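You operate a simulated robot arm through the tools that you are given. There is no shell and no other tool. Be economical: measure what you need, move in short steps, check, and stop when the job is done.

The job below is to be done with a simulated robot arm. You get a single attempt, and the scene is never put back.

JOB
Serve two sweets in the pink dish and cover it with the dome.
Fine: rest the dome on the wide sideboard top meanwhile; stand the dish under the spout to fill it; it goes back in the middle of the round stand, nothing else under the dome; the other sweets stay in the dispenser.

It is judged by the outcome, as a careful person would: the job done as asked, and still so three seconds after it is handed in. It fails if anything else is knocked over, pushed out of place, dropped, spilled or broken. A push-on lid holds only when it is set on centred and level and pressed home; a screw cap is set on level and turned clockwise until tight.

ROBOT AND FRAMES
A 7-joint arm with a two-finger parallel gripper, fixed in place. Base frame: the origin is at the foot of the arm, x ahead of it, y to its left, z up; the work surface is at about z = 0.704. Readings come in m, degrees, newtons and seconds.
With the tool pointing down near the work surface it reaches from about 0.28 to 0.68 m from the base axis. Its first joint turns from -66.0 to 66.0 degrees. Payload 1.57 kg.
Tool frame: the origin (TCP) lies between the finger pads and is the grasp point; the fingertips stand 0.03 m ahead of it; z points along the fingers, y is the line along which they close. Largest opening 0.11 m; finger width 0.024, thickness 0.012; the body of the gripper, 0.048 by 0.112 m, starts 0.078 m behind the TCP.
Orientation is told as [roll, pitch, yaw] about the base's x, y, z axes, in that order, counted from this pose: with the fingers straight down and closing along the base's y, the tool's x points along the base's -x, its y along +y and its z along -z.

CONTROLS
- The arm moves only by the tool arm_command. Its argument "series" is a list that holds one entry, the list of rows, each a list of 7 numbers: the shift along the base's x, y, z in mm, then the turn, a rotation vector about the base's x, y, z in degrees, then the closure, from 0 (fully open) to 1 (shut). In form: [[[tx, ty, tz, ax, ay, az, claw], ...]]. A call has 1 to 8 rows; each row is the pose to reach, as a shift and turn from the pose commanded when the call began. Each row takes 0.2 s and may step no farther than 0.05 m and 8.6 degrees from the row before; otherwise, or with a gripper value out of range, the whole call is refused. Where a pose cannot be reached the arm comes as near as it can. A force on the tool above 90 N (or 10 N above the force at the start of the call, whichever is more), or a blocked arm, ends the call early, and 0.2 s more pass. The fingers move at their own pace (about 0.108 m/s each) and stop on an object; they squeeze with about 42 N. The grip force told is the motor's: it shows also when the fingers shut on nothing. Time passes only in rows, and 0.2 s behind the last, so rows that repeat a pose let the fingers close. It gives the time, the measured TCP pose, the force on the tool (base axes), the opening and the grip force at its end, in the units of the frame above (readings bear some noise).
- Cameras (640 x 400 px; columns grow to the right, rows downward): "scene" is fixed at [0.141, -0.3819, 1.3952]; the picture's right is [0.93, -0.37, 0.00], its down [-0.24, -0.60, -0.76] and it looks along [0.28, 0.71, -0.65] (base axes); focal length 214 px, centre (320, 200). "wrist" rides on the gripper at [0.07, 0.016, -0.141] in the tool frame; the picture's right is [-0.23, 0.97, 0.00], its down [-0.86, -0.20, -0.48] and it looks along [-0.47, -0.11, 0.88] (tool axes); focal length 222 px, centre (320, 200). There is no depth. A picture from a camera that has moved, and an enlarged one, comes with that camera's place and axes in the base frame and with its lens.
- capture(camera): a new picture of that camera. No time passes.
- enlarge(camera, box): a new picture of the part [left, top, right, bottom] of that camera's present view, enlarged. No time passes.
- job_done(): hands the job in; it is judged then, once.

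Go step by step. Nothing tells you positions but the pictures and the camera data: compare them with the known pose of the tool, close in by small moves and look again before you grip or let go. The budget is 120 turns and 84 pictures, counting those below and the enlarged ones. Unless the task says otherwise, let go and move clear before handing in, and close with one line.

The tools are called after "Request:" by a JSON object that holds its "fn" and its "kwargs". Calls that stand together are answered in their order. arm_command: Moves the arm, as the interface text tells. Its arguments: {"type":"object","properties":{"series":{"type":"array","items":{"type":"array","items":{"type":"array","items":{"type":"number"}}}}},"required":["series"]} The other tools are called the same way: capture (camera) takes a picture; enlarge (camera, box) takes an enlarged picture of a part of a camera's view; job_done () hands the job in.

At the start:

```text
time: 0.0
eef_pos: [0.3826, 0.0912, 1.1885]
tool_rot: [0.0, -0.1, -0.2]
ft_force: [0.3, 0.0, 0.4]
opening: 0.1101
grip_force: 0.1
```

scene: 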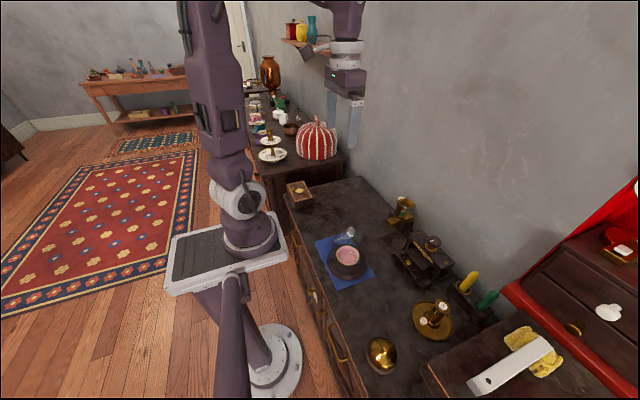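
wrist: 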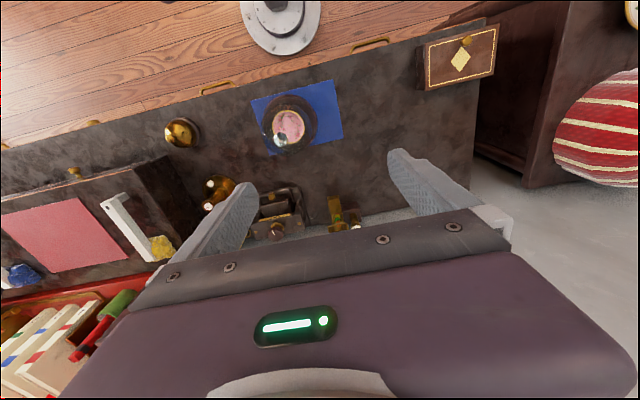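

I see a sideboard with a dark round stand on a blue cloth carrying a pink dish under a glass dome, and some brass items. I'll look closer to identify the dispenser and the dome.

Request:
{"fn": "enlarge", "kwargs": {"camera": "scene", "box": [280, 200, 440, 300]}}

Request:
{"fn": "enlarge", "kwargs": {"camera": "scene", "box": [350, 240, 542, 360]}}

Request:
{"fn": "enlarge", "kwargs": {"camera": "wrist", "box": [150, 70, 390, 220]}}

```text
4.00 times, centred on (360, 250) of scene
camera zoom: at [0.141, -0.3819, 1.3952], right [0.93, -0.37, 0.0], down [-0.24, -0.6, -0.76], along [0.28, 0.71, -0.65], focal length 858 px, centre (160, 0)
```

zoom: 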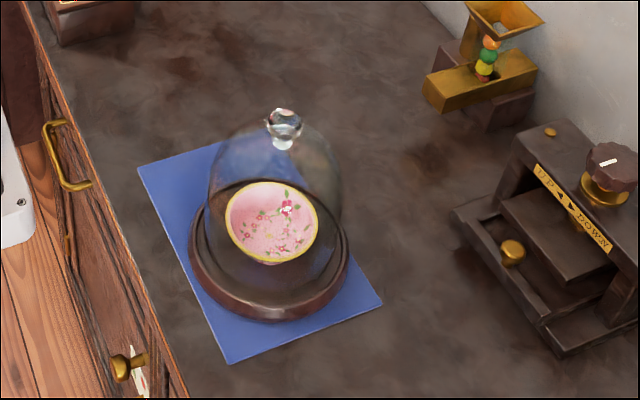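

```text
3.33 times, centred on (446, 300) of scene
camera zoom: at [0.141, -0.3819, 1.3952], right [0.93, -0.37, 0.0], down [-0.24, -0.6, -0.76], along [0.28, 0.71, -0.65], focal length 715 px, centre (-100, -133)
```

zoom: 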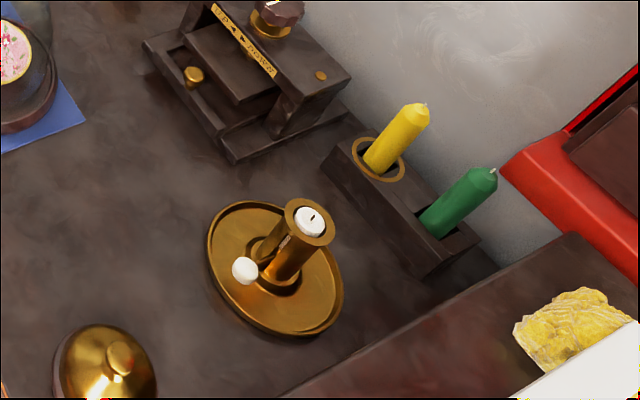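

```text
2.67 times, centred on (270, 145) of wrist
camera zoom: at [0.3125, 0.1061, 1.3304], right [0.23, 0.97, 0.0], down [0.85, -0.2, 0.48], along [0.47, -0.11, -0.88], focal length 592 px, centre (453, 347)
```

zoom: 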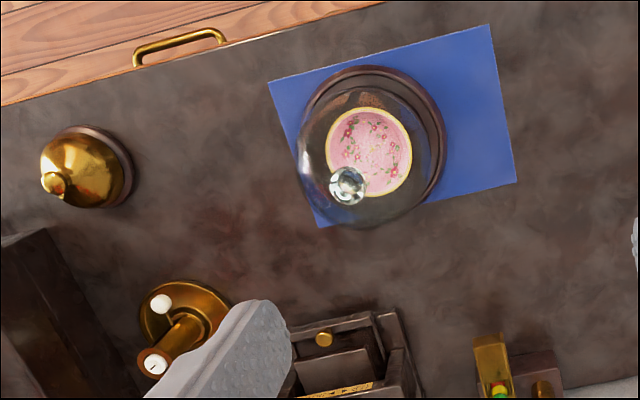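

The dispenser looks like the small brass device against the wall, near (0.68, 0.07), and the dish stands at about (0.40, 0.01) under the dome. I'll lower and tilt the wrist to see the dispenser.

Request:
{"fn": "arm_command", "kwargs": {"series": [[[0, -5, -45, 0, -8, 0, 0], [0, -10, -90, 0, -16, 0, 0], [0, -15, -130, 0, -24, 0, 0], [0, -15, -150, 0, -30, 0, 0]]]}}

Request:
{"fn": "capture", "kwargs": {"camera": "wrist"}}

Request:
{"fn": "capture", "kwargs": {"camera": "scene"}}

```text
time: 1.0
eef_pos: [0.3728, 0.0851, 1.0739]
tool_rot: [3.1, -27.6, 0.2]
ft_force: [0.7, -2.6, -0.3]
opening: 0.1101
grip_force: 0.1
out of reach, approached as far as the arm can: row 3, 4
```

```text
78 pictures are left
camera wrist: at [0.2456, 0.0923, 1.167], right [0.17, 0.97, 0.15], down [0.54, -0.22, 0.81], along [0.82, -0.06, -0.57], focal length 222 px, centre (320, 200)
```

wrist: 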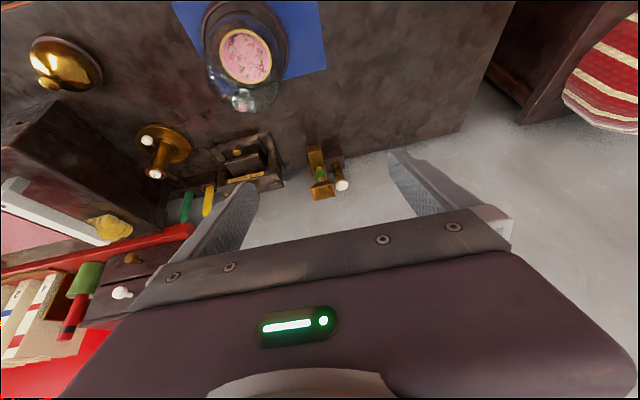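

```text
77 pictures are left
```

scene: 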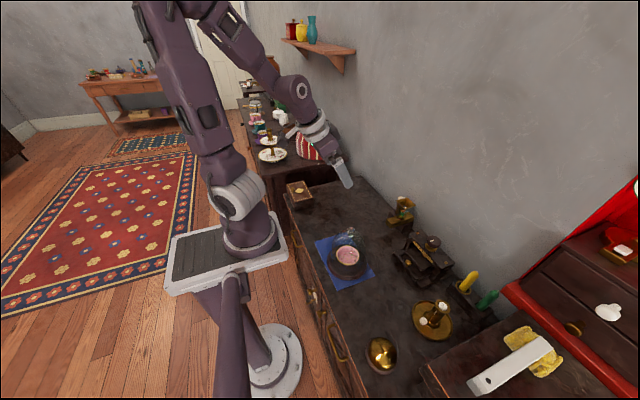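

Request:
{"fn": "enlarge", "kwargs": {"camera": "wrist", "box": [280, 130, 376, 210]}}

Request:
{"fn": "enlarge", "kwargs": {"camera": "scene", "box": [376, 185, 424, 235]}}

Request:
{"fn": "enlarge", "kwargs": {"camera": "wrist", "box": [120, 110, 300, 220]}}

```text
5.00 times, centred on (328, 170) of wrist
camera zoom: at [0.2456, 0.0923, 1.167], right [0.17, 0.97, 0.15], down [0.54, -0.22, 0.81], along [0.82, -0.06, -0.57], focal length 1111 px, centre (280, 350)
```

zoom: 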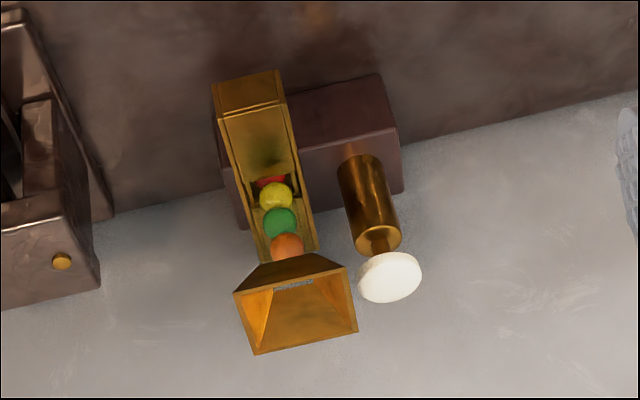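

```text
8.00 times, centred on (400, 210) of scene
camera zoom: at [0.1411, -0.3821, 1.3952], right [0.93, -0.37, 0.0], down [-0.24, -0.6, -0.76], along [0.28, 0.71, -0.65], focal length 1716 px, centre (-320, 120)
```

zoom: 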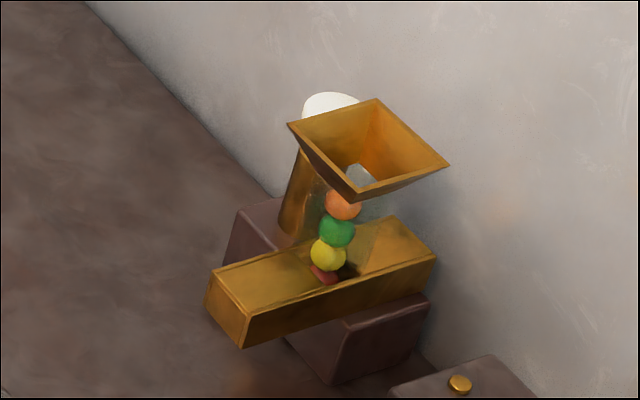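

```text
3.56 times, centred on (210, 165) of wrist
camera zoom: at [0.2456, 0.0923, 1.167], right [0.17, 0.97, 0.15], down [0.54, -0.22, 0.81], along [0.82, -0.06, -0.57], focal length 790 px, centre (711, 324)
```

zoom: 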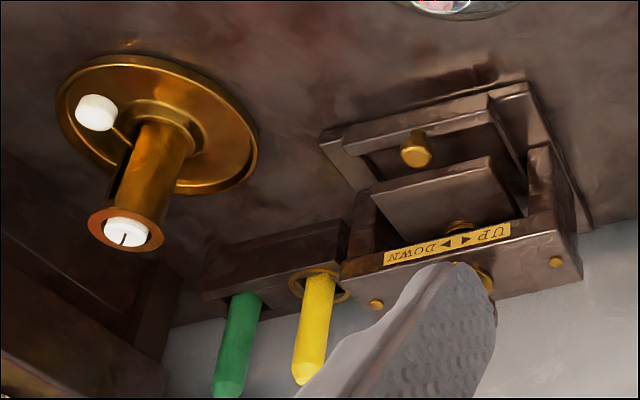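

The dispenser has an open hopper, a chute ending near (0.61, 0.072, z 0.755–0.777), and a white push knob at about (0.69, 0.12, 0.83). The dome comes off first, so I'll bring the tool level again and go above the dome knob.

Request:
{"fn": "arm_command", "kwargs": {"series": [[[0, -10, 10, 0, 8, 0, 0], [0, -25, 20, 0, 16, 0, 0], [0, -45, 20, 0, 24, 0, 0], [0, -64, 10, 0, 30, 0, 0], [0, -64, -20, 0, 30, 0, 0], [0, -64, -20, 0, 30, 0, 0]]]}}

Request:
{"fn": "capture", "kwargs": {"camera": "wrist"}}

Request:
{"fn": "enlarge", "kwargs": {"camera": "scene", "box": [290, 160, 418, 290]}}

```text
time: 2.4
eef_pos: [0.3744, 0.0176, 1.052]
tool_rot: [2.9, 2.6, -0.3]
ft_force: [0.3, -0.1, -0.1]
opening: 0.11
grip_force: 0.1
```

```text
73 pictures are left
camera wrist: at [0.3121, 0.0267, 1.1974], right [0.24, 0.97, 0.04], down [0.87, -0.23, 0.43], along [0.42, -0.07, -0.9], focal length 222 px, centre (320, 200)
```

wrist: 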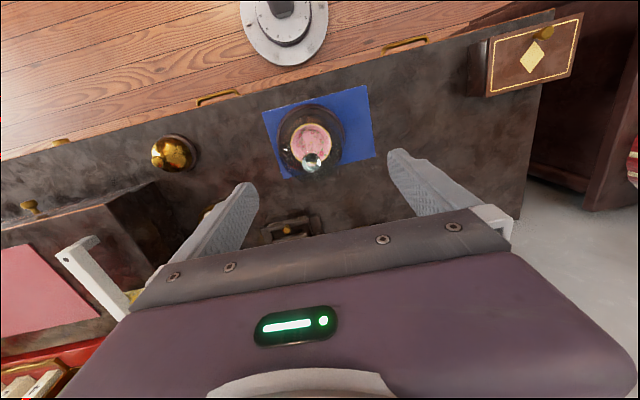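

```text
3.08 times, centred on (354, 225) of scene
camera zoom: at [0.141, -0.3819, 1.3952], right [0.93, -0.37, 0.0], down [-0.24, -0.6, -0.76], along [0.28, 0.71, -0.65], focal length 660 px, centre (215, 123)
```

zoom: 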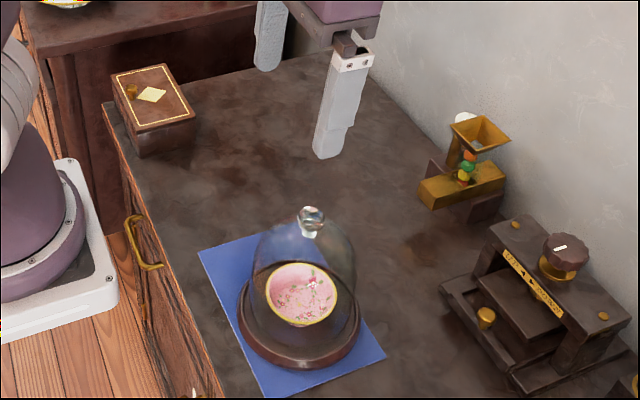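

The dome knob is at about (0.400, 0.004, 0.868). I'll level the tool, centre it over the knob and go down partway.

Request:
{"fn": "arm_command", "kwargs": {"series": [[[12, -6, -30, -1.5, -1.5, 0.2, 0], [25, -13, -70, -2.9, -2.6, 0.3, 0], [26, -13, -100, -2.9, -2.6, 0.3, 0], [26, -13, -100, -2.9, -2.6, 0.3, 0]]]}}

Request:
{"fn": "capture", "kwargs": {"camera": "wrist"}}

Request:
{"fn": "enlarge", "kwargs": {"camera": "scene", "box": [310, 180, 406, 280]}}

```text
time: 3.4
eef_pos: [0.399, 0.0031, 0.9527]
tool_rot: [0.0, -0.1, -0.2]
ft_force: [-0.2, 0.3, -0.1]
opening: 0.11
grip_force: 0.2
```

```text
71 pictures are left
camera wrist: at [0.3307, 0.0194, 1.0933], right [0.23, 0.97, 0.0], down [0.85, -0.2, 0.48], along [0.47, -0.11, -0.88], focal length 222 px, centre (320, 200)
```

wrist: 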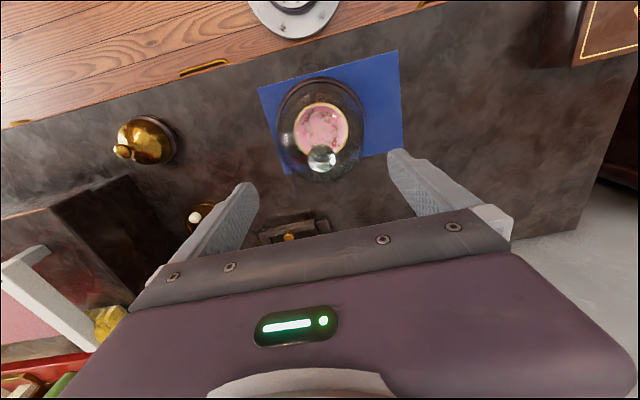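

```text
4.00 times, centred on (358, 230) of scene
camera zoom: at [0.141, -0.3819, 1.3952], right [0.93, -0.37, 0.0], down [-0.24, -0.6, -0.76], along [0.28, 0.71, -0.65], focal length 858 px, centre (168, 80)
```

zoom: 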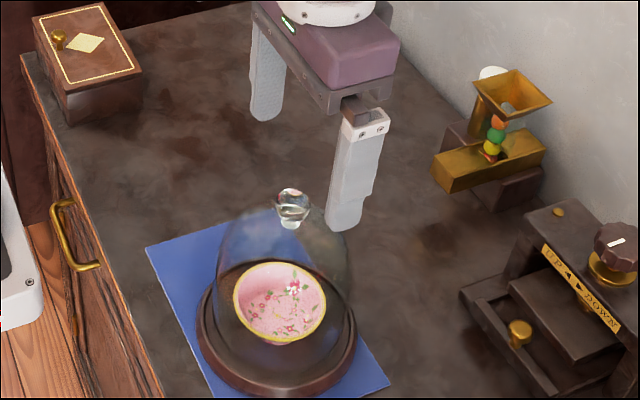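

The knob lines up to within a few mm. I'll go down until the tips sit just above the dome shoulder, then check.

Request:
{"fn": "arm_command", "kwargs": {"series": [[[1, 0, -35, 0, 0, 0, 0], [2, 0, -65, 0, 0, 0, 0], [2, 0, -65, 0, 0, 0, 0.4]]]}}

Request:
{"fn": "enlarge", "kwargs": {"camera": "wrist", "box": [220, 80, 420, 230]}}

Request:
{"fn": "enlarge", "kwargs": {"camera": "scene", "box": [310, 180, 406, 280]}}

```text
time: 4.2
eef_pos: [0.4039, 0.0047, 0.8882]
tool_rot: [0.1, -0.1, -0.2]
ft_force: [0.1, -0.2, 0.9]
opening: 0.0659
grip_force: 0.1
```

```text
2.67 times, centred on (320, 155) of wrist
camera zoom: at [0.335, 0.02, 1.0284], right [0.23, 0.97, 0.0], down [0.85, -0.2, 0.48], along [0.47, -0.11, -0.88], focal length 592 px, centre (320, 320)
```

zoom: 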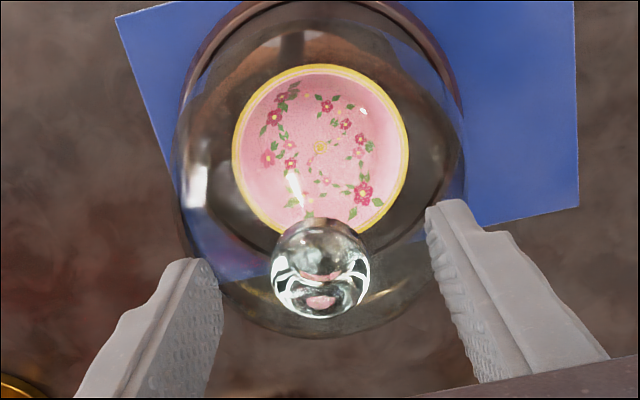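

```text
4.00 times, centred on (358, 230) of scene
camera zoom: at [0.141, -0.3819, 1.3952], right [0.93, -0.37, 0.0], down [-0.24, -0.6, -0.76], along [0.28, 0.71, -0.65], focal length 858 px, centre (168, 80)
```

zoom: 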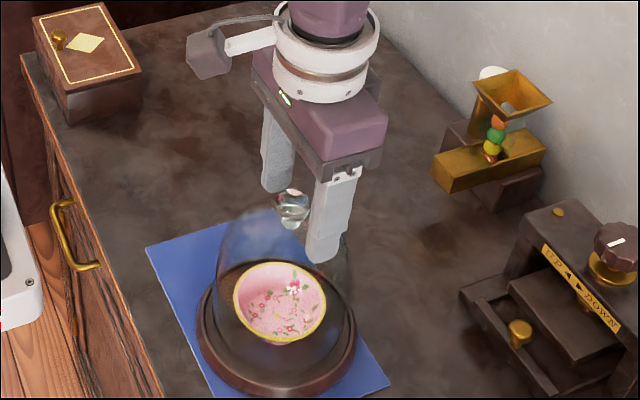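

The knob is centred between the fingers. I'll close on it and lift slightly.

Request:
{"fn": "arm_command", "kwargs": {"series": [[[-1, 0, 0, 0, 0, 0, 1], [-1, 0, 0, 0, 0, 0, 1], [-1, 0, 0, 0, 0, 0, 1], [-1, 0, 20, 0, 0, 0, 1], [-1, 0, 40, 0, 0, 0, 1]]]}}

Request:
{"fn": "capture", "kwargs": {"camera": "scene"}}

```text
time: 5.4
eef_pos: [0.4028, 0.0034, 0.9278]
tool_rot: [0.0, -0.1, -0.2]
ft_force: [0.4, 0.2, -2.9]
opening: 0.0272
grip_force: 37.4
```

```text
67 pictures are left
```

scene: 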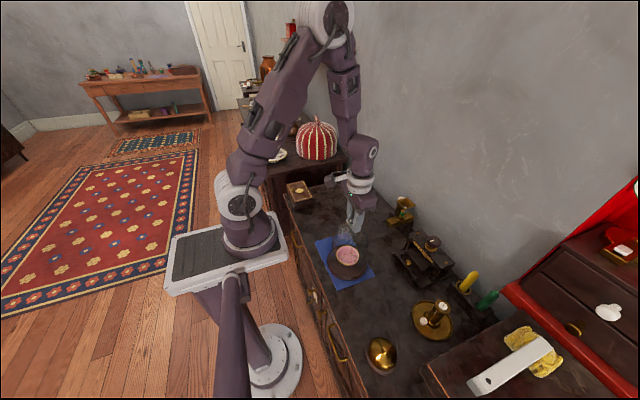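

The dome is held (about 3 N of weight). I'll raise it clear of the dish and carry it to a clear spot on the sideboard near (0.48, 0.19).

Request:
{"fn": "arm_command", "kwargs": {"series": [[[0, 0, 35, 0, 0, 0, 1], [0, 0, 60, 0, 0, 0, 1], [17, 40, 65, 0, 0, 0, 1], [34, 83, 65, 0, 0, 0, 1], [50, 125, 65, 0, 0, 0, 1], [65, 165, 65, 0, 0, 0, 1], [75, 187, 60, 0, 0, 0, 1], [75, 187, 40, 0, 0, 0, 1]]]}}

Request:
{"fn": "capture", "kwargs": {"camera": "scene"}}

```text
time: 7.2
eef_pos: [0.4767, 0.192, 0.9681]
tool_rot: [0.0, -0.1, -0.2]
ft_force: [0.2, -1.1, -2.8]
opening: 0.0271
grip_force: 37.9
```

```text
66 pictures are left
```

scene: 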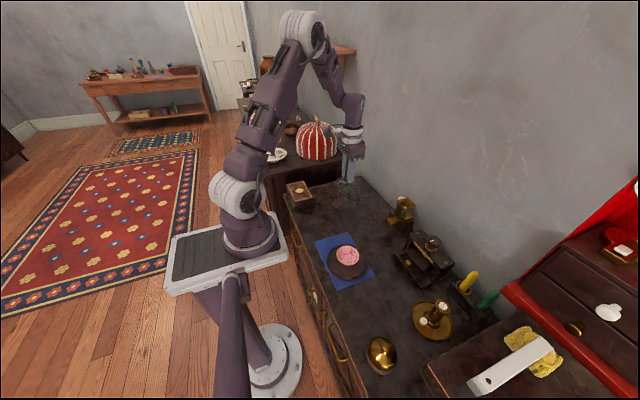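

The spot is clear. I'll lower toward the surface, with small steps near the end.

Request:
{"fn": "arm_command", "kwargs": {"series": [[[0, 0, -30, 0, 0, 0, 1], [0, 0, -60, 0, 0, 0, 1], [0, 0, -80, 0, 0, 0, 1], [0, 0, -84, 0, 0, 0, 1]]]}}

Request:
{"fn": "enlarge", "kwargs": {"camera": "scene", "box": [300, 150, 396, 250]}}

```text
time: 8.2
eef_pos: [0.4769, 0.1905, 0.8829]
tool_rot: [0.0, -0.1, -0.1]
ft_force: [-0.2, -0.6, -4.3]
opening: 0.027
grip_force: 38.3
```

```text
4.00 times, centred on (348, 200) of scene
camera zoom: at [0.141, -0.3819, 1.3952], right [0.93, -0.37, 0.0], down [-0.24, -0.6, -0.76], along [0.28, 0.71, -0.65], focal length 858 px, centre (208, 200)
```

zoom: 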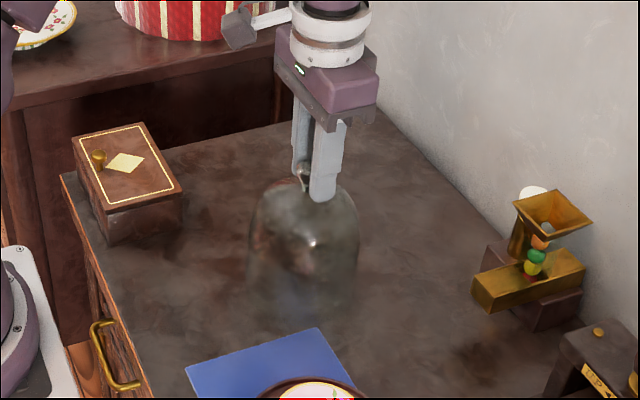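

Request:
{"fn": "arm_command", "kwargs": {"series": [[[0, 0, -4, 0, 0, 0, 1], [0, 0, -7, 0, 0, 0, 1], [0, 0, -7, 0, 0, 0, 1]]]}}

```text
time: 9.0
eef_pos: [0.4775, 0.1921, 0.8758]
tool_rot: [0.0, 0.0, -0.2]
ft_force: [-0.4, -0.6, -2.7]
opening: 0.0268
grip_force: 38.0
```

No contact yet, so I'll keep lowering in small steps.

Request:
{"fn": "arm_command", "kwargs": {"series": [[[0, 0, -2, 0, 0, 0, 1], [0, 0, -4, 0, 0, 0, 1], [0, 0, -4, 0, 0, 0, 1]]]}}

```text
time: 9.8
eef_pos: [0.4761, 0.1917, 0.8721]
tool_rot: [-0.1, 0.0, -0.2]
ft_force: [0.4, 0.3, -2.9]
opening: 0.0269
grip_force: 37.7
```

Request:
{"fn": "arm_command", "kwargs": {"series": [[[0, 0, -2, 0, 0, 0, 1], [0, 0, -3, 0, 0, 0, 1], [0, 0, -3, 0, 0, 0, 1]]]}}

```text
time: 10.6
eef_pos: [0.4784, 0.1928, 0.8699]
tool_rot: [0.1, -0.3, -0.2]
ft_force: [2.5, 8.8, 25.5]
opening: 0.0275
grip_force: 37.6
```

The dome is on the surface. I'll ease off, open the fingers and rise straight up.

Request:
{"fn": "arm_command", "kwargs": {"series": [[[0, 0, 1, 0, 0, 0, 1], [0, 0, 1, 0, 0, 0, 0.5], [0, 0, 1, 0, 0, 0, 0.4], [0, 0, 1, 0, 0, 0, 0.4], [0, 0, 30, 0, 0, 0, 0.4], [0, 0, 75, 0, 0, 0, 0.4], [0, 0, 120, 0, 0, 0, 0.3]]]}}

Request:
{"fn": "capture", "kwargs": {"camera": "wrist"}}

Request:
{"fn": "enlarge", "kwargs": {"camera": "scene", "box": [300, 170, 428, 290]}}

```text
time: 12.2
eef_pos: [0.474, 0.1931, 0.9884]
tool_rot: [0.0, 0.0, -0.2]
ft_force: [-0.8, -0.1, 1.1]
opening: 0.0769
grip_force: 0.1
```

```text
64 pictures are left
camera wrist: at [0.4061, 0.2077, 1.1302], right [0.23, 0.97, 0.0], down [0.85, -0.2, 0.48], along [0.47, -0.11, -0.88], focal length 222 px, centre (320, 200)
```

wrist: 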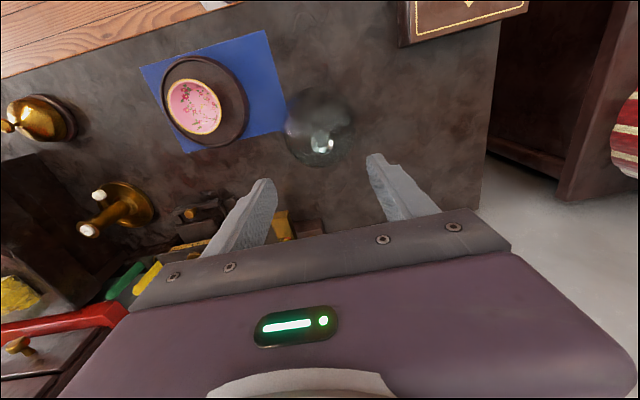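

```text
3.33 times, centred on (364, 230) of scene
camera zoom: at [0.141, -0.3819, 1.3952], right [0.93, -0.37, 0.0], down [-0.24, -0.6, -0.76], along [0.28, 0.71, -0.65], focal length 715 px, centre (173, 100)
```

zoom: 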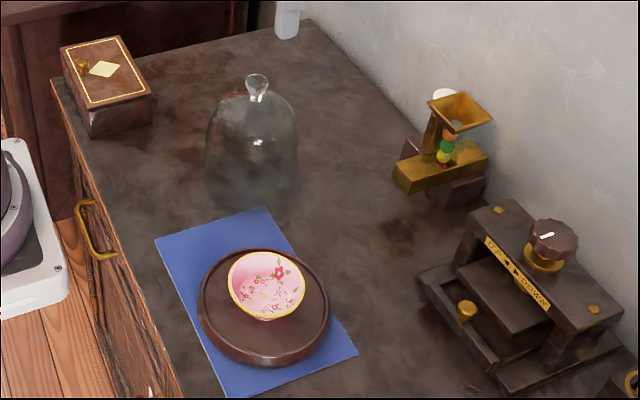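

The dome is standing safely. Next I'll look closely at the chute to see where the outlet is.

Request:
{"fn": "arm_command", "kwargs": {"series": [[[5, -35, 0, 0, 0, 0, 0], [10, -75, 0, 0, -6, 0, 0], [15, -115, -10, 0, -12, 0, 0], [20, -123, -25, 0, -18, 0, 0], [26, -123, -38, 0, -25, 0, 0], [26, -123, -38, 0, -25, 0, 0]]]}}

Request:
{"fn": "capture", "kwargs": {"camera": "wrist"}}

Request:
{"fn": "enlarge", "kwargs": {"camera": "wrist", "box": [260, 90, 420, 210]}}

```text
time: 13.6
eef_pos: [0.502, 0.0684, 0.952]
tool_rot: [0.0, -25.1, -0.2]
ft_force: [-0.4, 1.2, -0.2]
opening: 0.1098
grip_force: 0.0
```

```text
62 pictures are left
camera wrist: at [0.3796, 0.0845, 1.0492], right [0.21, 0.97, 0.1], down [0.57, -0.2, 0.8], along [0.79, -0.11, -0.6], focal length 222 px, centre (320, 200)
```

wrist: 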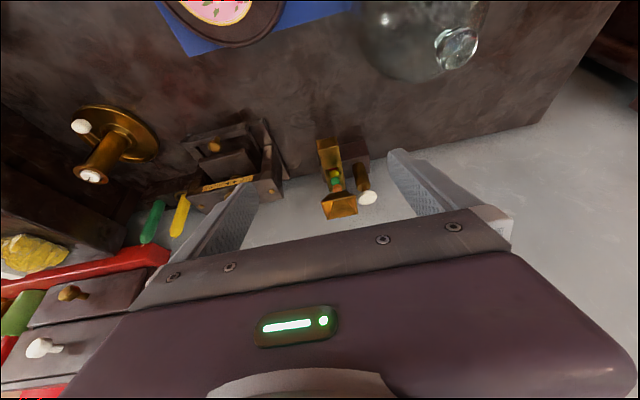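

```text
3.33 times, centred on (340, 150) of wrist
camera zoom: at [0.3796, 0.0845, 1.0492], right [0.21, 0.97, 0.1], down [0.57, -0.2, 0.8], along [0.79, -0.11, -0.6], focal length 740 px, centre (253, 367)
```

zoom: 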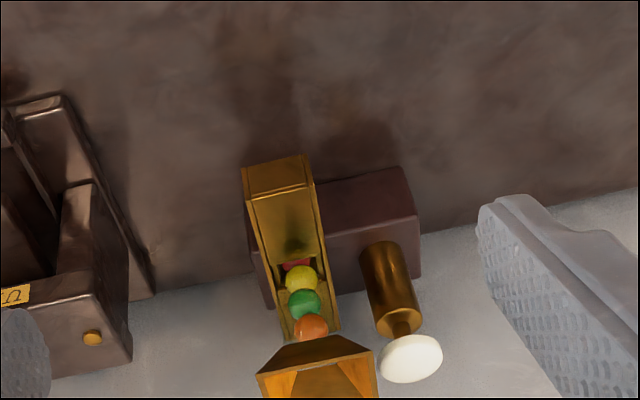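

Request:
{"fn": "enlarge", "kwargs": {"camera": "wrist", "box": [305, 128, 353, 168]}}

Request:
{"fn": "enlarge", "kwargs": {"camera": "scene", "box": [384, 205, 416, 230]}}

```text
10.00 times, centred on (329, 148) of wrist
camera zoom: at [0.3796, 0.0845, 1.0492], right [0.21, 0.97, 0.1], down [0.57, -0.2, 0.8], along [0.79, -0.11, -0.6], focal length 2221 px, centre (230, 720)
```

zoom: 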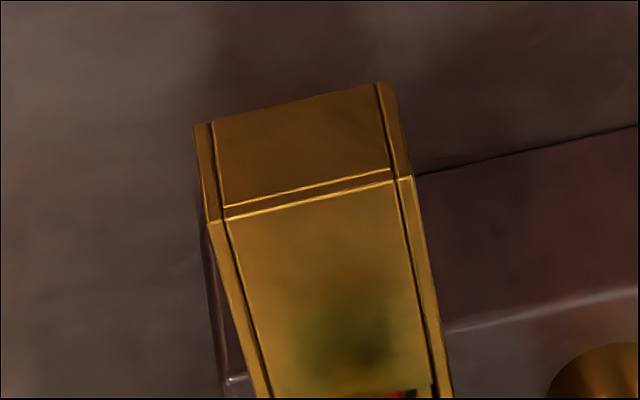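

```text
16.00 times, centred on (400, 218) of scene
camera zoom: at [0.141, -0.3819, 1.3952], right [0.93, -0.37, 0.0], down [-0.24, -0.6, -0.76], along [0.28, 0.71, -0.65], focal length 3432 px, centre (-960, -80)
```

zoom: 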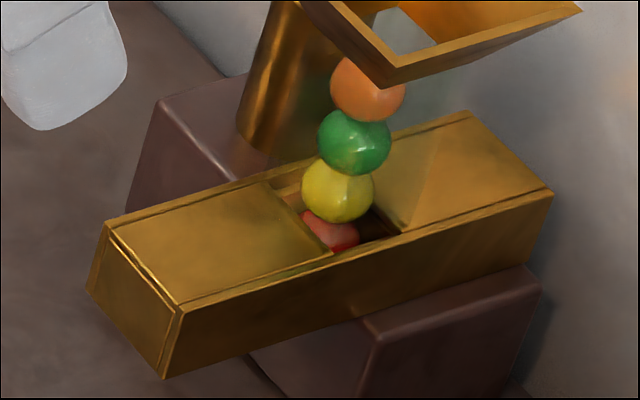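

The chute's front is closed, so the outlet is underneath it: the overhang runs from about x 0.613 to 0.678 at y 0.072. The dish has about an 83 mm rim and is at (0.401, 0.005). I'll go over it keeping the forward tilt, which will clear the hopper later.

Request:
{"fn": "arm_command", "kwargs": {"series": [[[-35, -25, 0, 0, 0, 0, 0], [-70, -50, -10, 0, 0, 0, 0], [-105, -64, -40, 0, 0, 0, 0], [-107, -64, -80, 0, 0, 0, 0], [-107, -64, -105, 0, 0, 0, 0], [-107, -64, -105, 0, 0, 0, 0]]]}}

Request:
{"fn": "capture", "kwargs": {"camera": "wrist"}}

Request:
{"fn": "enlarge", "kwargs": {"camera": "scene", "box": [300, 190, 412, 290]}}

```text
time: 15.0
eef_pos: [0.4001, 0.0044, 0.8456]
tool_rot: [0.0, -25.0, -0.3]
ft_force: [-0.7, 0.5, 0.9]
opening: 0.1098
grip_force: 0.0
out of reach, approached as far as the arm can: row 3, 4, 5, 6
```

```text
58 pictures are left
camera wrist: at [0.2777, 0.0198, 0.9441], right [0.21, 0.97, 0.1], down [0.57, -0.2, 0.79], along [0.79, -0.11, -0.6], focal length 222 px, centre (320, 200)
```

wrist: 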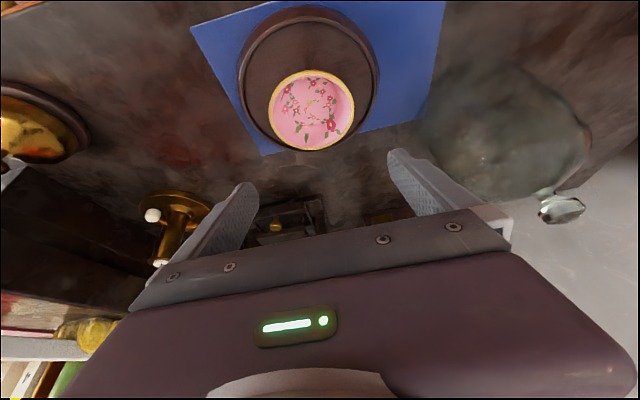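

```text
4.00 times, centred on (356, 240) of scene
camera zoom: at [0.1409, -0.3819, 1.3952], right [0.93, -0.37, 0.0], down [-0.24, -0.6, -0.76], along [0.28, 0.71, -0.65], focal length 858 px, centre (176, 40)
```

zoom: 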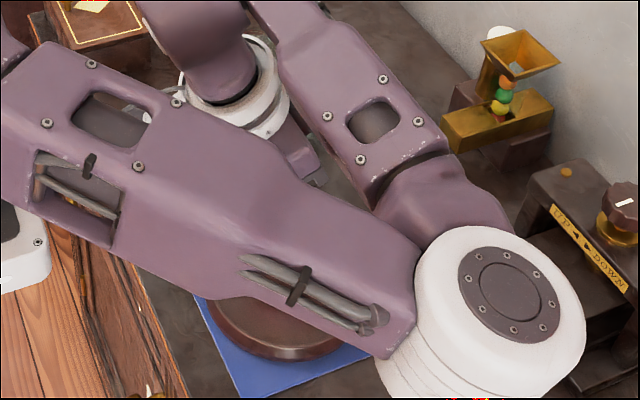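

The 25° tilt is at the arm's limit this close in, and 12° is enough to clear the hopper. I'll reduce the tilt and look again.

Request:
{"fn": "arm_command", "kwargs": {"series": [[[0, 0, 5, 0, 4, 0, 0], [0, 0, 5, 0, 8, 0, 0], [-3, 1, 0, 0, 13, 0, 0], [-3, 1, -20, 0, 13, 0, 0], [-3, 1, -20, 0, 13, 0, 0]]]}}

Request:
{"fn": "capture", "kwargs": {"camera": "wrist"}}

Request:
{"fn": "capture", "kwargs": {"camera": "scene"}}

```text
time: 16.2
eef_pos: [0.3975, 0.0049, 0.8253]
tool_rot: [0.0, -11.9, -0.4]
ft_force: [0.3, 0.1, -0.2]
opening: 0.1101
grip_force: 0.1
```

```text
56 pictures are left
camera wrist: at [0.3003, 0.0217, 0.9479], right [0.23, 0.97, 0.05], down [0.74, -0.2, 0.65], along [0.64, -0.11, -0.76], focal length 222 px, centre (320, 200)
```

wrist: 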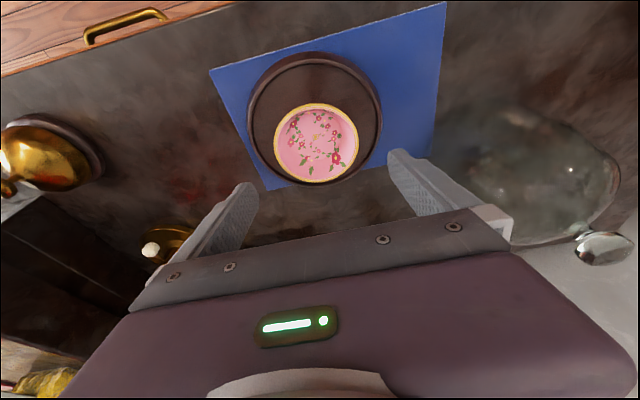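

```text
55 pictures are left
```

scene: 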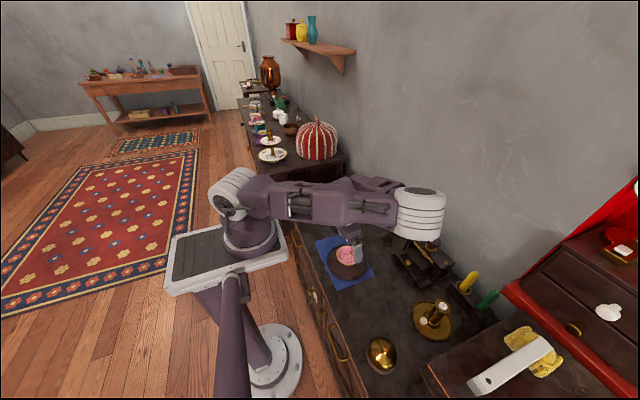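

The dish rim centre is about (0.398, 0.005, 0.742), nicely under the tool. I'll lower with the fingers open and check before closing.

Request:
{"fn": "arm_command", "kwargs": {"series": [[[1, 0, -30, 0, 0, 0, 0], [1, 0, -58, 0, 0, 0, 0], [1, 0, -62, 0, 0, 0, 0]]]}}

Request:
{"fn": "capture", "kwargs": {"camera": "wrist"}}

Request:
{"fn": "enlarge", "kwargs": {"camera": "scene", "box": [310, 215, 390, 290]}}

```text
time: 17.0
eef_pos: [0.3988, 0.006, 0.7643]
tool_rot: [0.1, -12.1, -0.2]
ft_force: [0.1, 0.5, 0.4]
opening: 0.1103
grip_force: 0.0
```

```text
54 pictures are left
camera wrist: at [0.3013, 0.0221, 0.886], right [0.23, 0.97, 0.05], down [0.74, -0.2, 0.65], along [0.64, -0.11, -0.76], focal length 222 px, centre (320, 200)
```

wrist: 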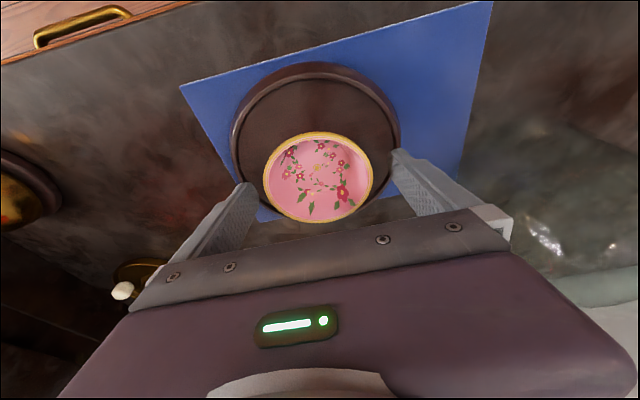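

```text
5.33 times, centred on (350, 252) of scene
camera zoom: at [0.141, -0.3819, 1.3952], right [0.93, -0.37, 0.0], down [-0.24, -0.6, -0.76], along [0.28, 0.71, -0.65], focal length 1144 px, centre (160, -80)
```

zoom: 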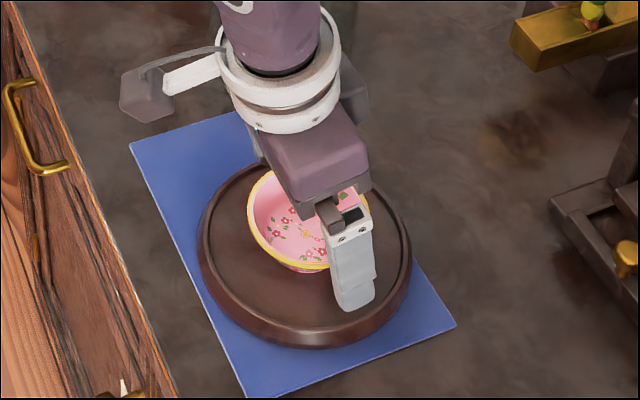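

Rim top is near z 0.747, and the fingers straddle the dish above the stand. I'll adjust by a few mm, close, and lift a little.

Request:
{"fn": "arm_command", "kwargs": {"series": [[[-3, 0, -4, 0, 0, 0, 0], [-3, 0, -4, 0, 0, 0, 0.4], [-3, 0, -4, 0, 0, 0, 1], [-3, 0, -4, 0, 0, 0, 1], [-3, 0, -4, 0, 0, 0, 1]]]}}

Request:
{"fn": "enlarge", "kwargs": {"camera": "scene", "box": [310, 215, 390, 290]}}

Request:
{"fn": "capture", "kwargs": {"camera": "wrist"}}

```text
time: 18.2
eef_pos: [0.3949, 0.0051, 0.7597]
tool_rot: [0.0, -11.9, -0.2]
ft_force: [0.1, 0.5, -0.4]
opening: 0.0798
grip_force: 41.9
```

```text
5.33 times, centred on (350, 252) of scene
camera zoom: at [0.141, -0.3819, 1.3952], right [0.93, -0.37, 0.0], down [-0.24, -0.6, -0.76], along [0.28, 0.71, -0.65], focal length 1144 px, centre (160, -80)
```

zoom: 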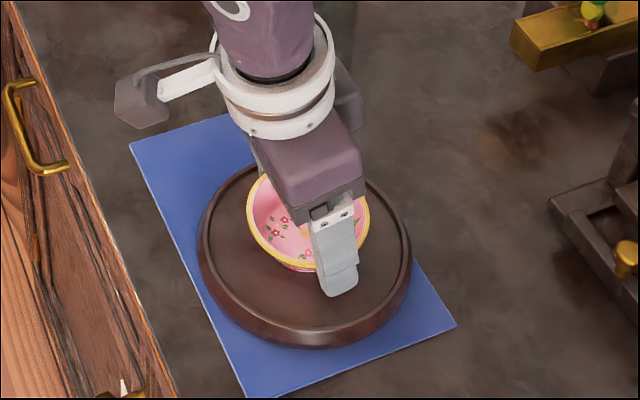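

```text
51 pictures are left
camera wrist: at [0.298, 0.0221, 0.8822], right [0.23, 0.97, 0.05], down [0.74, -0.2, 0.65], along [0.64, -0.11, -0.76], focal length 222 px, centre (320, 200)
```

wrist: 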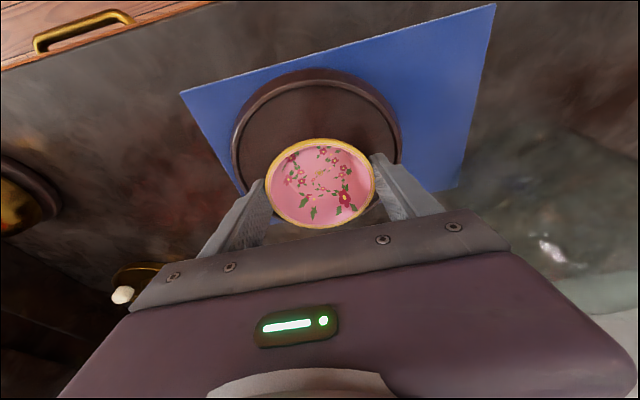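

The dish is gripped at 80 mm. I'll lift it and carry it in front of the spout, keeping it low.

Request:
{"fn": "arm_command", "kwargs": {"series": [[[0, 0, 20, 0, 0, 0, 1], [0, 0, 45, 0, 0, 0, 1], [30, 13, 50, 0, 0, 0, 1], [65, 29, 50, 0, 0, 0, 1], [100, 45, 50, 0, 0, 0, 1], [130, 60, 50, 0, 0, 0, 1], [140, 67, 40, 0, 0, 0, 1], [140, 67, 40, 0, 0, 0, 1]]]}}

Request:
{"fn": "enlarge", "kwargs": {"camera": "scene", "box": [340, 180, 436, 270]}}

Request:
{"fn": "capture", "kwargs": {"camera": "wrist"}}

```text
time: 20.0
eef_pos: [0.5336, 0.073, 0.7977]
tool_rot: [0.0, -12.2, -0.3]
ft_force: [0.3, 0.8, -0.5]
opening: 0.0801
grip_force: 41.5
```

```text
4.44 times, centred on (388, 225) of scene
camera zoom: at [0.141, -0.3819, 1.3952], right [0.93, -0.37, 0.0], down [-0.24, -0.6, -0.76], along [0.28, 0.71, -0.65], focal length 953 px, centre (18, 89)
```

zoom: 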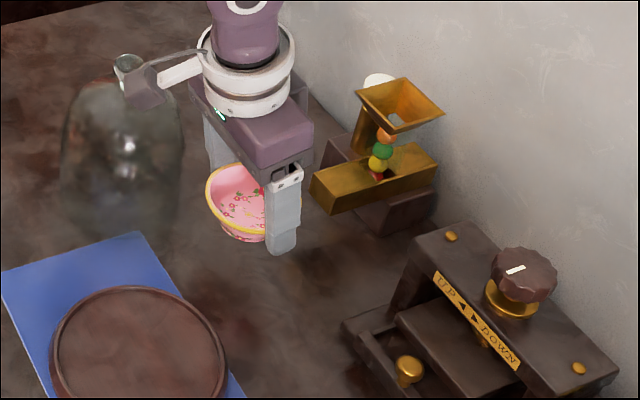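

```text
49 pictures are left
camera wrist: at [0.4375, 0.0891, 0.9211], right [0.23, 0.97, 0.05], down [0.74, -0.2, 0.65], along [0.64, -0.11, -0.76], focal length 222 px, centre (320, 200)
```

wrist: 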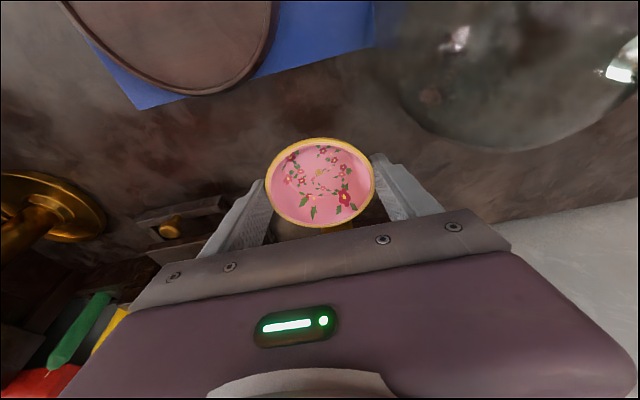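

The dish hangs level. I'll lower it to just above the table in front of the spout and look again.

Request:
{"fn": "arm_command", "kwargs": {"series": [[[0, 0, -25, 0, 0, 0, 1], [0, 0, -45, 0, 0, 0, 1], [0, 0, -48, 0, 0, 0, 1]]]}}

Request:
{"fn": "enlarge", "kwargs": {"camera": "scene", "box": [340, 180, 436, 270]}}

```text
time: 20.8
eef_pos: [0.5339, 0.0738, 0.7516]
tool_rot: [0.2, -12.2, -0.2]
ft_force: [0.1, 0.6, 0.1]
opening: 0.0799
grip_force: 42.3
```

```text
4.44 times, centred on (388, 225) of scene
camera zoom: at [0.141, -0.3819, 1.3952], right [0.93, -0.37, 0.0], down [-0.24, -0.6, -0.76], along [0.28, 0.71, -0.65], focal length 953 px, centre (18, 89)
```

zoom: 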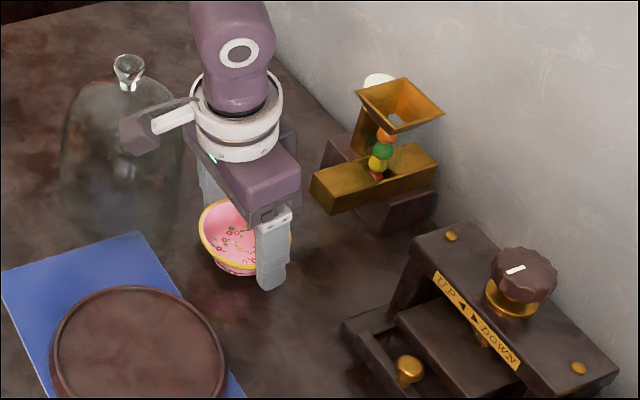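

The chute underside is about z 0.745, so the rim must slide in low. I'll find the table by touch first.

Request:
{"fn": "arm_command", "kwargs": {"series": [[[0, 0, -4, 0, 0, 0, 1], [0, 0, -6, 0, 0, 0, 1], [0, 0, -6, 0, 0, 0, 1]]]}}

```text
time: 21.6
eef_pos: [0.5332, 0.073, 0.7457]
tool_rot: [0.1, -11.9, -0.2]
ft_force: [0.3, -0.4, -0.1]
opening: 0.0801
grip_force: 41.7
```

Request:
{"fn": "arm_command", "kwargs": {"series": [[[0, 0, -2, 0, 0, 0, 1], [0, 0, -3, 0, 0, 0, 1], [0, 0, -3, 0, 0, 0, 1]]]}}

```text
time: 22.4
eef_pos: [0.5336, 0.0727, 0.7421]
tool_rot: [0.0, -12.1, -0.2]
ft_force: [-0.2, -0.5, -0.6]
opening: 0.0801
grip_force: 42.1
```

Request:
{"fn": "arm_command", "kwargs": {"series": [[[0, 0, -1, 0, 0, 0, 1], [0, 0, -2, 0, 0, 0, 1], [0, 0, -2, 0, 0, 0, 1]]]}}

Request:
{"fn": "enlarge", "kwargs": {"camera": "scene", "box": [360, 205, 408, 245]}}

```text
time: 23.2
eef_pos: [0.5338, 0.0741, 0.74]
tool_rot: [0.0, -12.0, -0.2]
ft_force: [-0.2, 0.5, -0.9]
opening: 0.0797
grip_force: 42.0
```

```text
10.00 times, centred on (384, 225) of scene
camera zoom: at [0.141, -0.3819, 1.3952], right [0.93, -0.37, 0.0], down [-0.24, -0.6, -0.76], along [0.28, 0.71, -0.65], focal length 2145 px, centre (-320, -50)
```

zoom: 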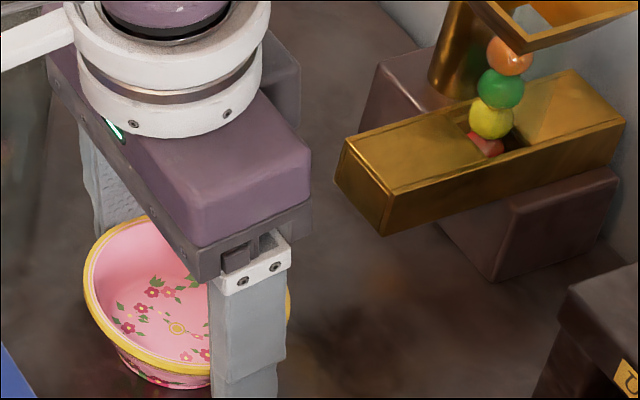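

The dish is within a millimetre or two of the table and level. I'll slide it partway under the chute and check the hopper clearance.

Request:
{"fn": "arm_command", "kwargs": {"series": [[[30, 0, 0, 0, 0, 0, 1], [60, -1, 0, 0, 0, 0, 1], [70, -1, 0, 0, 0, 0, 1], [70, -1, 0, 0, 0, 0, 1]]]}}

Request:
{"fn": "enlarge", "kwargs": {"camera": "scene", "box": [366, 180, 430, 240]}}

Request:
{"fn": "capture", "kwargs": {"camera": "wrist"}}

```text
time: 24.2
eef_pos: [0.6042, 0.0718, 0.7408]
tool_rot: [0.0, -12.0, -0.2]
ft_force: [-0.2, 0.1, -0.9]
opening: 0.0797
grip_force: 42.3
```

```text
6.67 times, centred on (398, 210) of scene
camera zoom: at [0.141, -0.3819, 1.3952], right [0.93, -0.37, 0.0], down [-0.24, -0.6, -0.76], along [0.28, 0.71, -0.65], focal length 1430 px, centre (-200, 133)
```

zoom: 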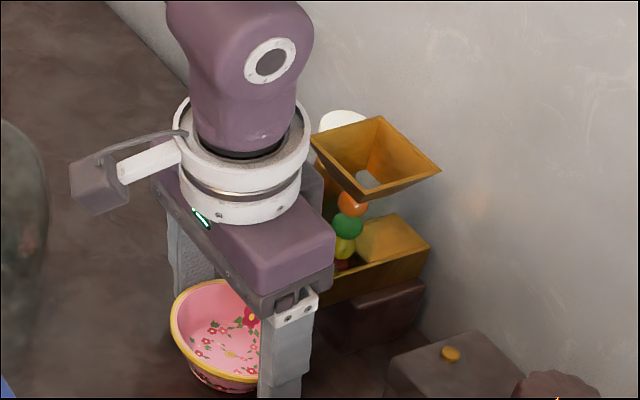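

```text
45 pictures are left
camera wrist: at [0.5077, 0.0875, 0.8646], right [0.23, 0.97, 0.05], down [0.74, -0.2, 0.65], along [0.64, -0.11, -0.76], focal length 222 px, centre (320, 200)
```

wrist: 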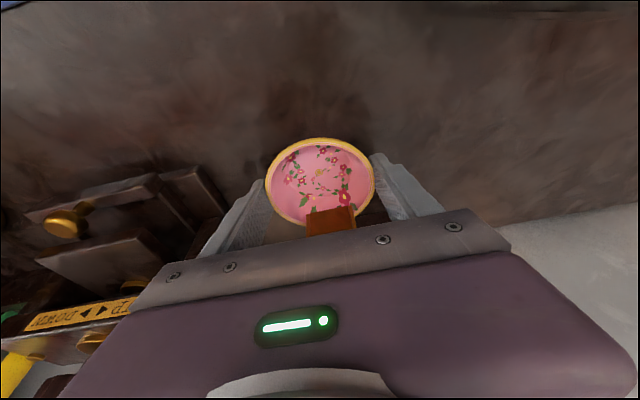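

Clearance to the hopper would get tight at this tilt. I'll set the dish down here, increase the tilt, regrip, and slide it in the rest of the way.

Request:
{"fn": "arm_command", "kwargs": {"series": [[[0, 0, -1, 0, 0, 0, 1], [0, 0, -2, 0, 0, 0, 1], [0, 0, -2, 0, 0, 0, 1]]]}}

```text
time: 25.0
eef_pos: [0.6047, 0.0724, 0.7402]
tool_rot: [0.1, -12.1, -0.2]
ft_force: [-2.9, 1.1, 6.3]
opening: 0.0798
grip_force: 42.0
```

Table contact. I'll release, tilt 12° more while rising 3 mm, and check.

Request:
{"fn": "arm_command", "kwargs": {"series": [[[0, 0, 1, 0, 0, 0, 0.4], [0, 0, 1, 0, 0, 0, 0], [0, 0, 1, 0, 0, 0, 0], [-2, 0, 3, 0, -6, 0, 0], [-3, 0, 4, 0, -12, 0, 0], [-3, 0, 4, 0, -12, 0, 0]]]}}

Request:
{"fn": "capture", "kwargs": {"camera": "wrist"}}

Request:
{"fn": "enlarge", "kwargs": {"camera": "scene", "box": [366, 180, 430, 240]}}

```text
time: 26.4
eef_pos: [0.6011, 0.072, 0.744]
tool_rot: [0.0, -24.0, -0.3]
ft_force: [-0.7, 0.3, 0.1]
opening: 0.1099
grip_force: 0.1
```

```text
44 pictures are left
camera wrist: at [0.4802, 0.0876, 0.8432], right [0.21, 0.97, 0.09], down [0.58, -0.2, 0.79], along [0.78, -0.11, -0.61], focal length 222 px, centre (320, 200)
```

wrist: 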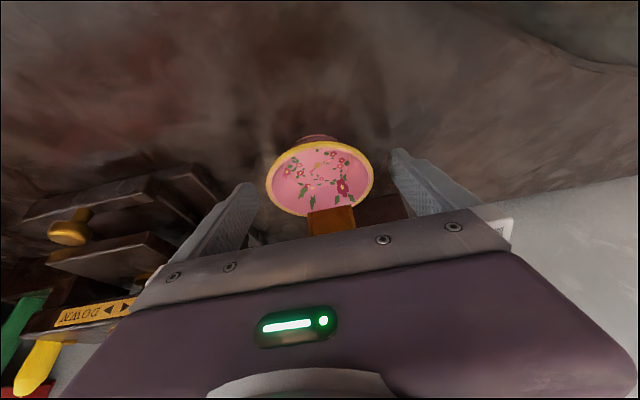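

```text
6.67 times, centred on (398, 210) of scene
camera zoom: at [0.141, -0.3819, 1.3952], right [0.93, -0.37, 0.0], down [-0.24, -0.6, -0.76], along [0.28, 0.71, -0.65], focal length 1430 px, centre (-200, 133)
```

zoom: 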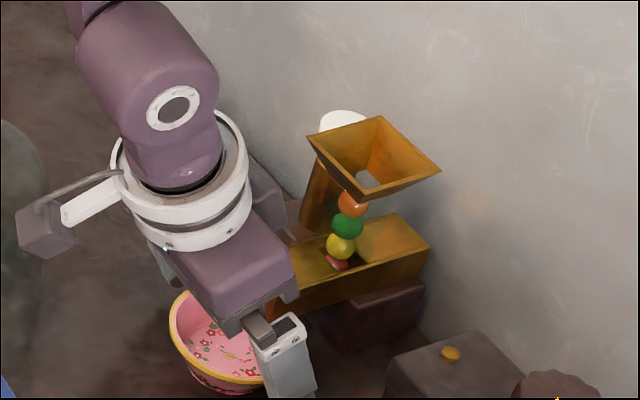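

Good clearance now. I'll regrip, lift 2 mm, and move the dish to about (0.630, 0.075).

Request:
{"fn": "arm_command", "kwargs": {"series": [[[-2, 0, -2, 0, 0, 0, 0.5], [-2, 0, -2, 0, 0, 0, 1], [-2, 0, -2, 0, 0, 0, 1], [-2, 0, 0, 0, 0, 0, 1], [10, 1, 1, 0, 0, 0, 1], [22, 2, 1, 0, 0, 0, 1], [22, 2, 1, 0, 0, 0, 1]]]}}

Request:
{"fn": "enlarge", "kwargs": {"camera": "wrist", "box": [240, 110, 400, 230]}}

Request:
{"fn": "enlarge", "kwargs": {"camera": "scene", "box": [366, 180, 430, 240]}}

```text
time: 28.0
eef_pos: [0.6224, 0.0739, 0.7436]
tool_rot: [0.1, -24.1, -0.2]
ft_force: [-1.2, -0.5, 0.9]
opening: 0.08
grip_force: 41.8
```

```text
3.33 times, centred on (320, 170) of wrist
camera zoom: at [0.5021, 0.0895, 0.8443], right [0.21, 0.97, 0.09], down [0.59, -0.2, 0.79], along [0.78, -0.11, -0.61], focal length 740 px, centre (320, 300)
```

zoom: 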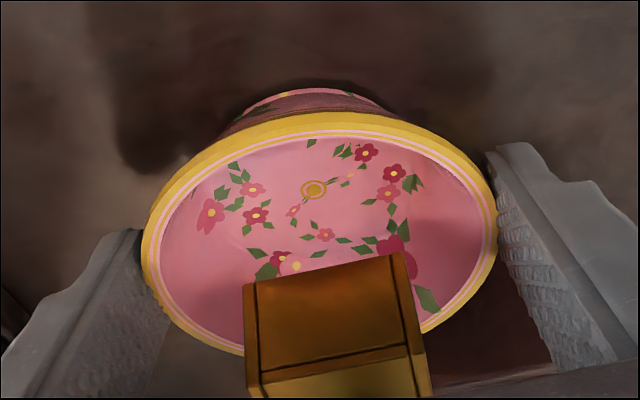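

```text
6.67 times, centred on (398, 210) of scene
camera zoom: at [0.141, -0.3819, 1.3952], right [0.93, -0.37, 0.0], down [-0.24, -0.6, -0.76], along [0.28, 0.71, -0.65], focal length 1430 px, centre (-200, 133)
```

zoom: 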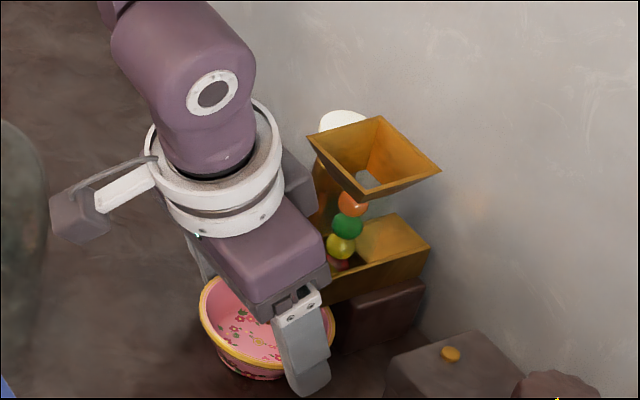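

The dish is aligned in y with the chute. I'll move 6 mm further in, lower to the table, release, and back straight out.

Request:
{"fn": "arm_command", "kwargs": {"series": [[[3, 0, 0, 0, 0, 0, 1], [6, 0, 0, 0, 0, 0, 1], [6, 0, -2, 0, 0, 0, 1], [6, 0, -3, 0, 0, 0, 1], [6, 0, -3, 0, 0, 0, 1]]]}}

```text
time: 29.2
eef_pos: [0.6307, 0.073, 0.7425]
tool_rot: [0.1, -24.1, -0.2]
ft_force: [-18.0, -1.1, 24.5]
opening: 0.0798
grip_force: 42.0
```

There's firm contact, partly along x, so the rim may be touching the block. I'll ease back 2 mm and up a little before releasing.

Request:
{"fn": "arm_command", "kwargs": {"series": [[[-1, 0, 1.5, 0, 0, 0, 1], [-3, 0, 2, 0, 0, 0, 1], [-3, 0, 2, 0, 0, 0, 1]]]}}

Request:
{"fn": "enlarge", "kwargs": {"camera": "scene", "box": [366, 180, 430, 240]}}

```text
time: 30.0
eef_pos: [0.626, 0.0736, 0.7425]
tool_rot: [0.1, -24.1, -0.3]
ft_force: [-0.6, -1.2, -1.3]
opening: 0.0799
grip_force: 41.3
```

```text
6.67 times, centred on (398, 210) of scene
camera zoom: at [0.141, -0.3819, 1.3952], right [0.93, -0.37, 0.0], down [-0.24, -0.6, -0.76], along [0.28, 0.71, -0.65], focal length 1430 px, centre (-200, 133)
```

zoom: 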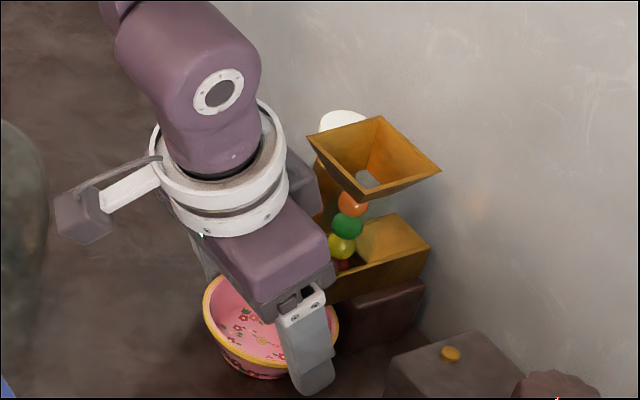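

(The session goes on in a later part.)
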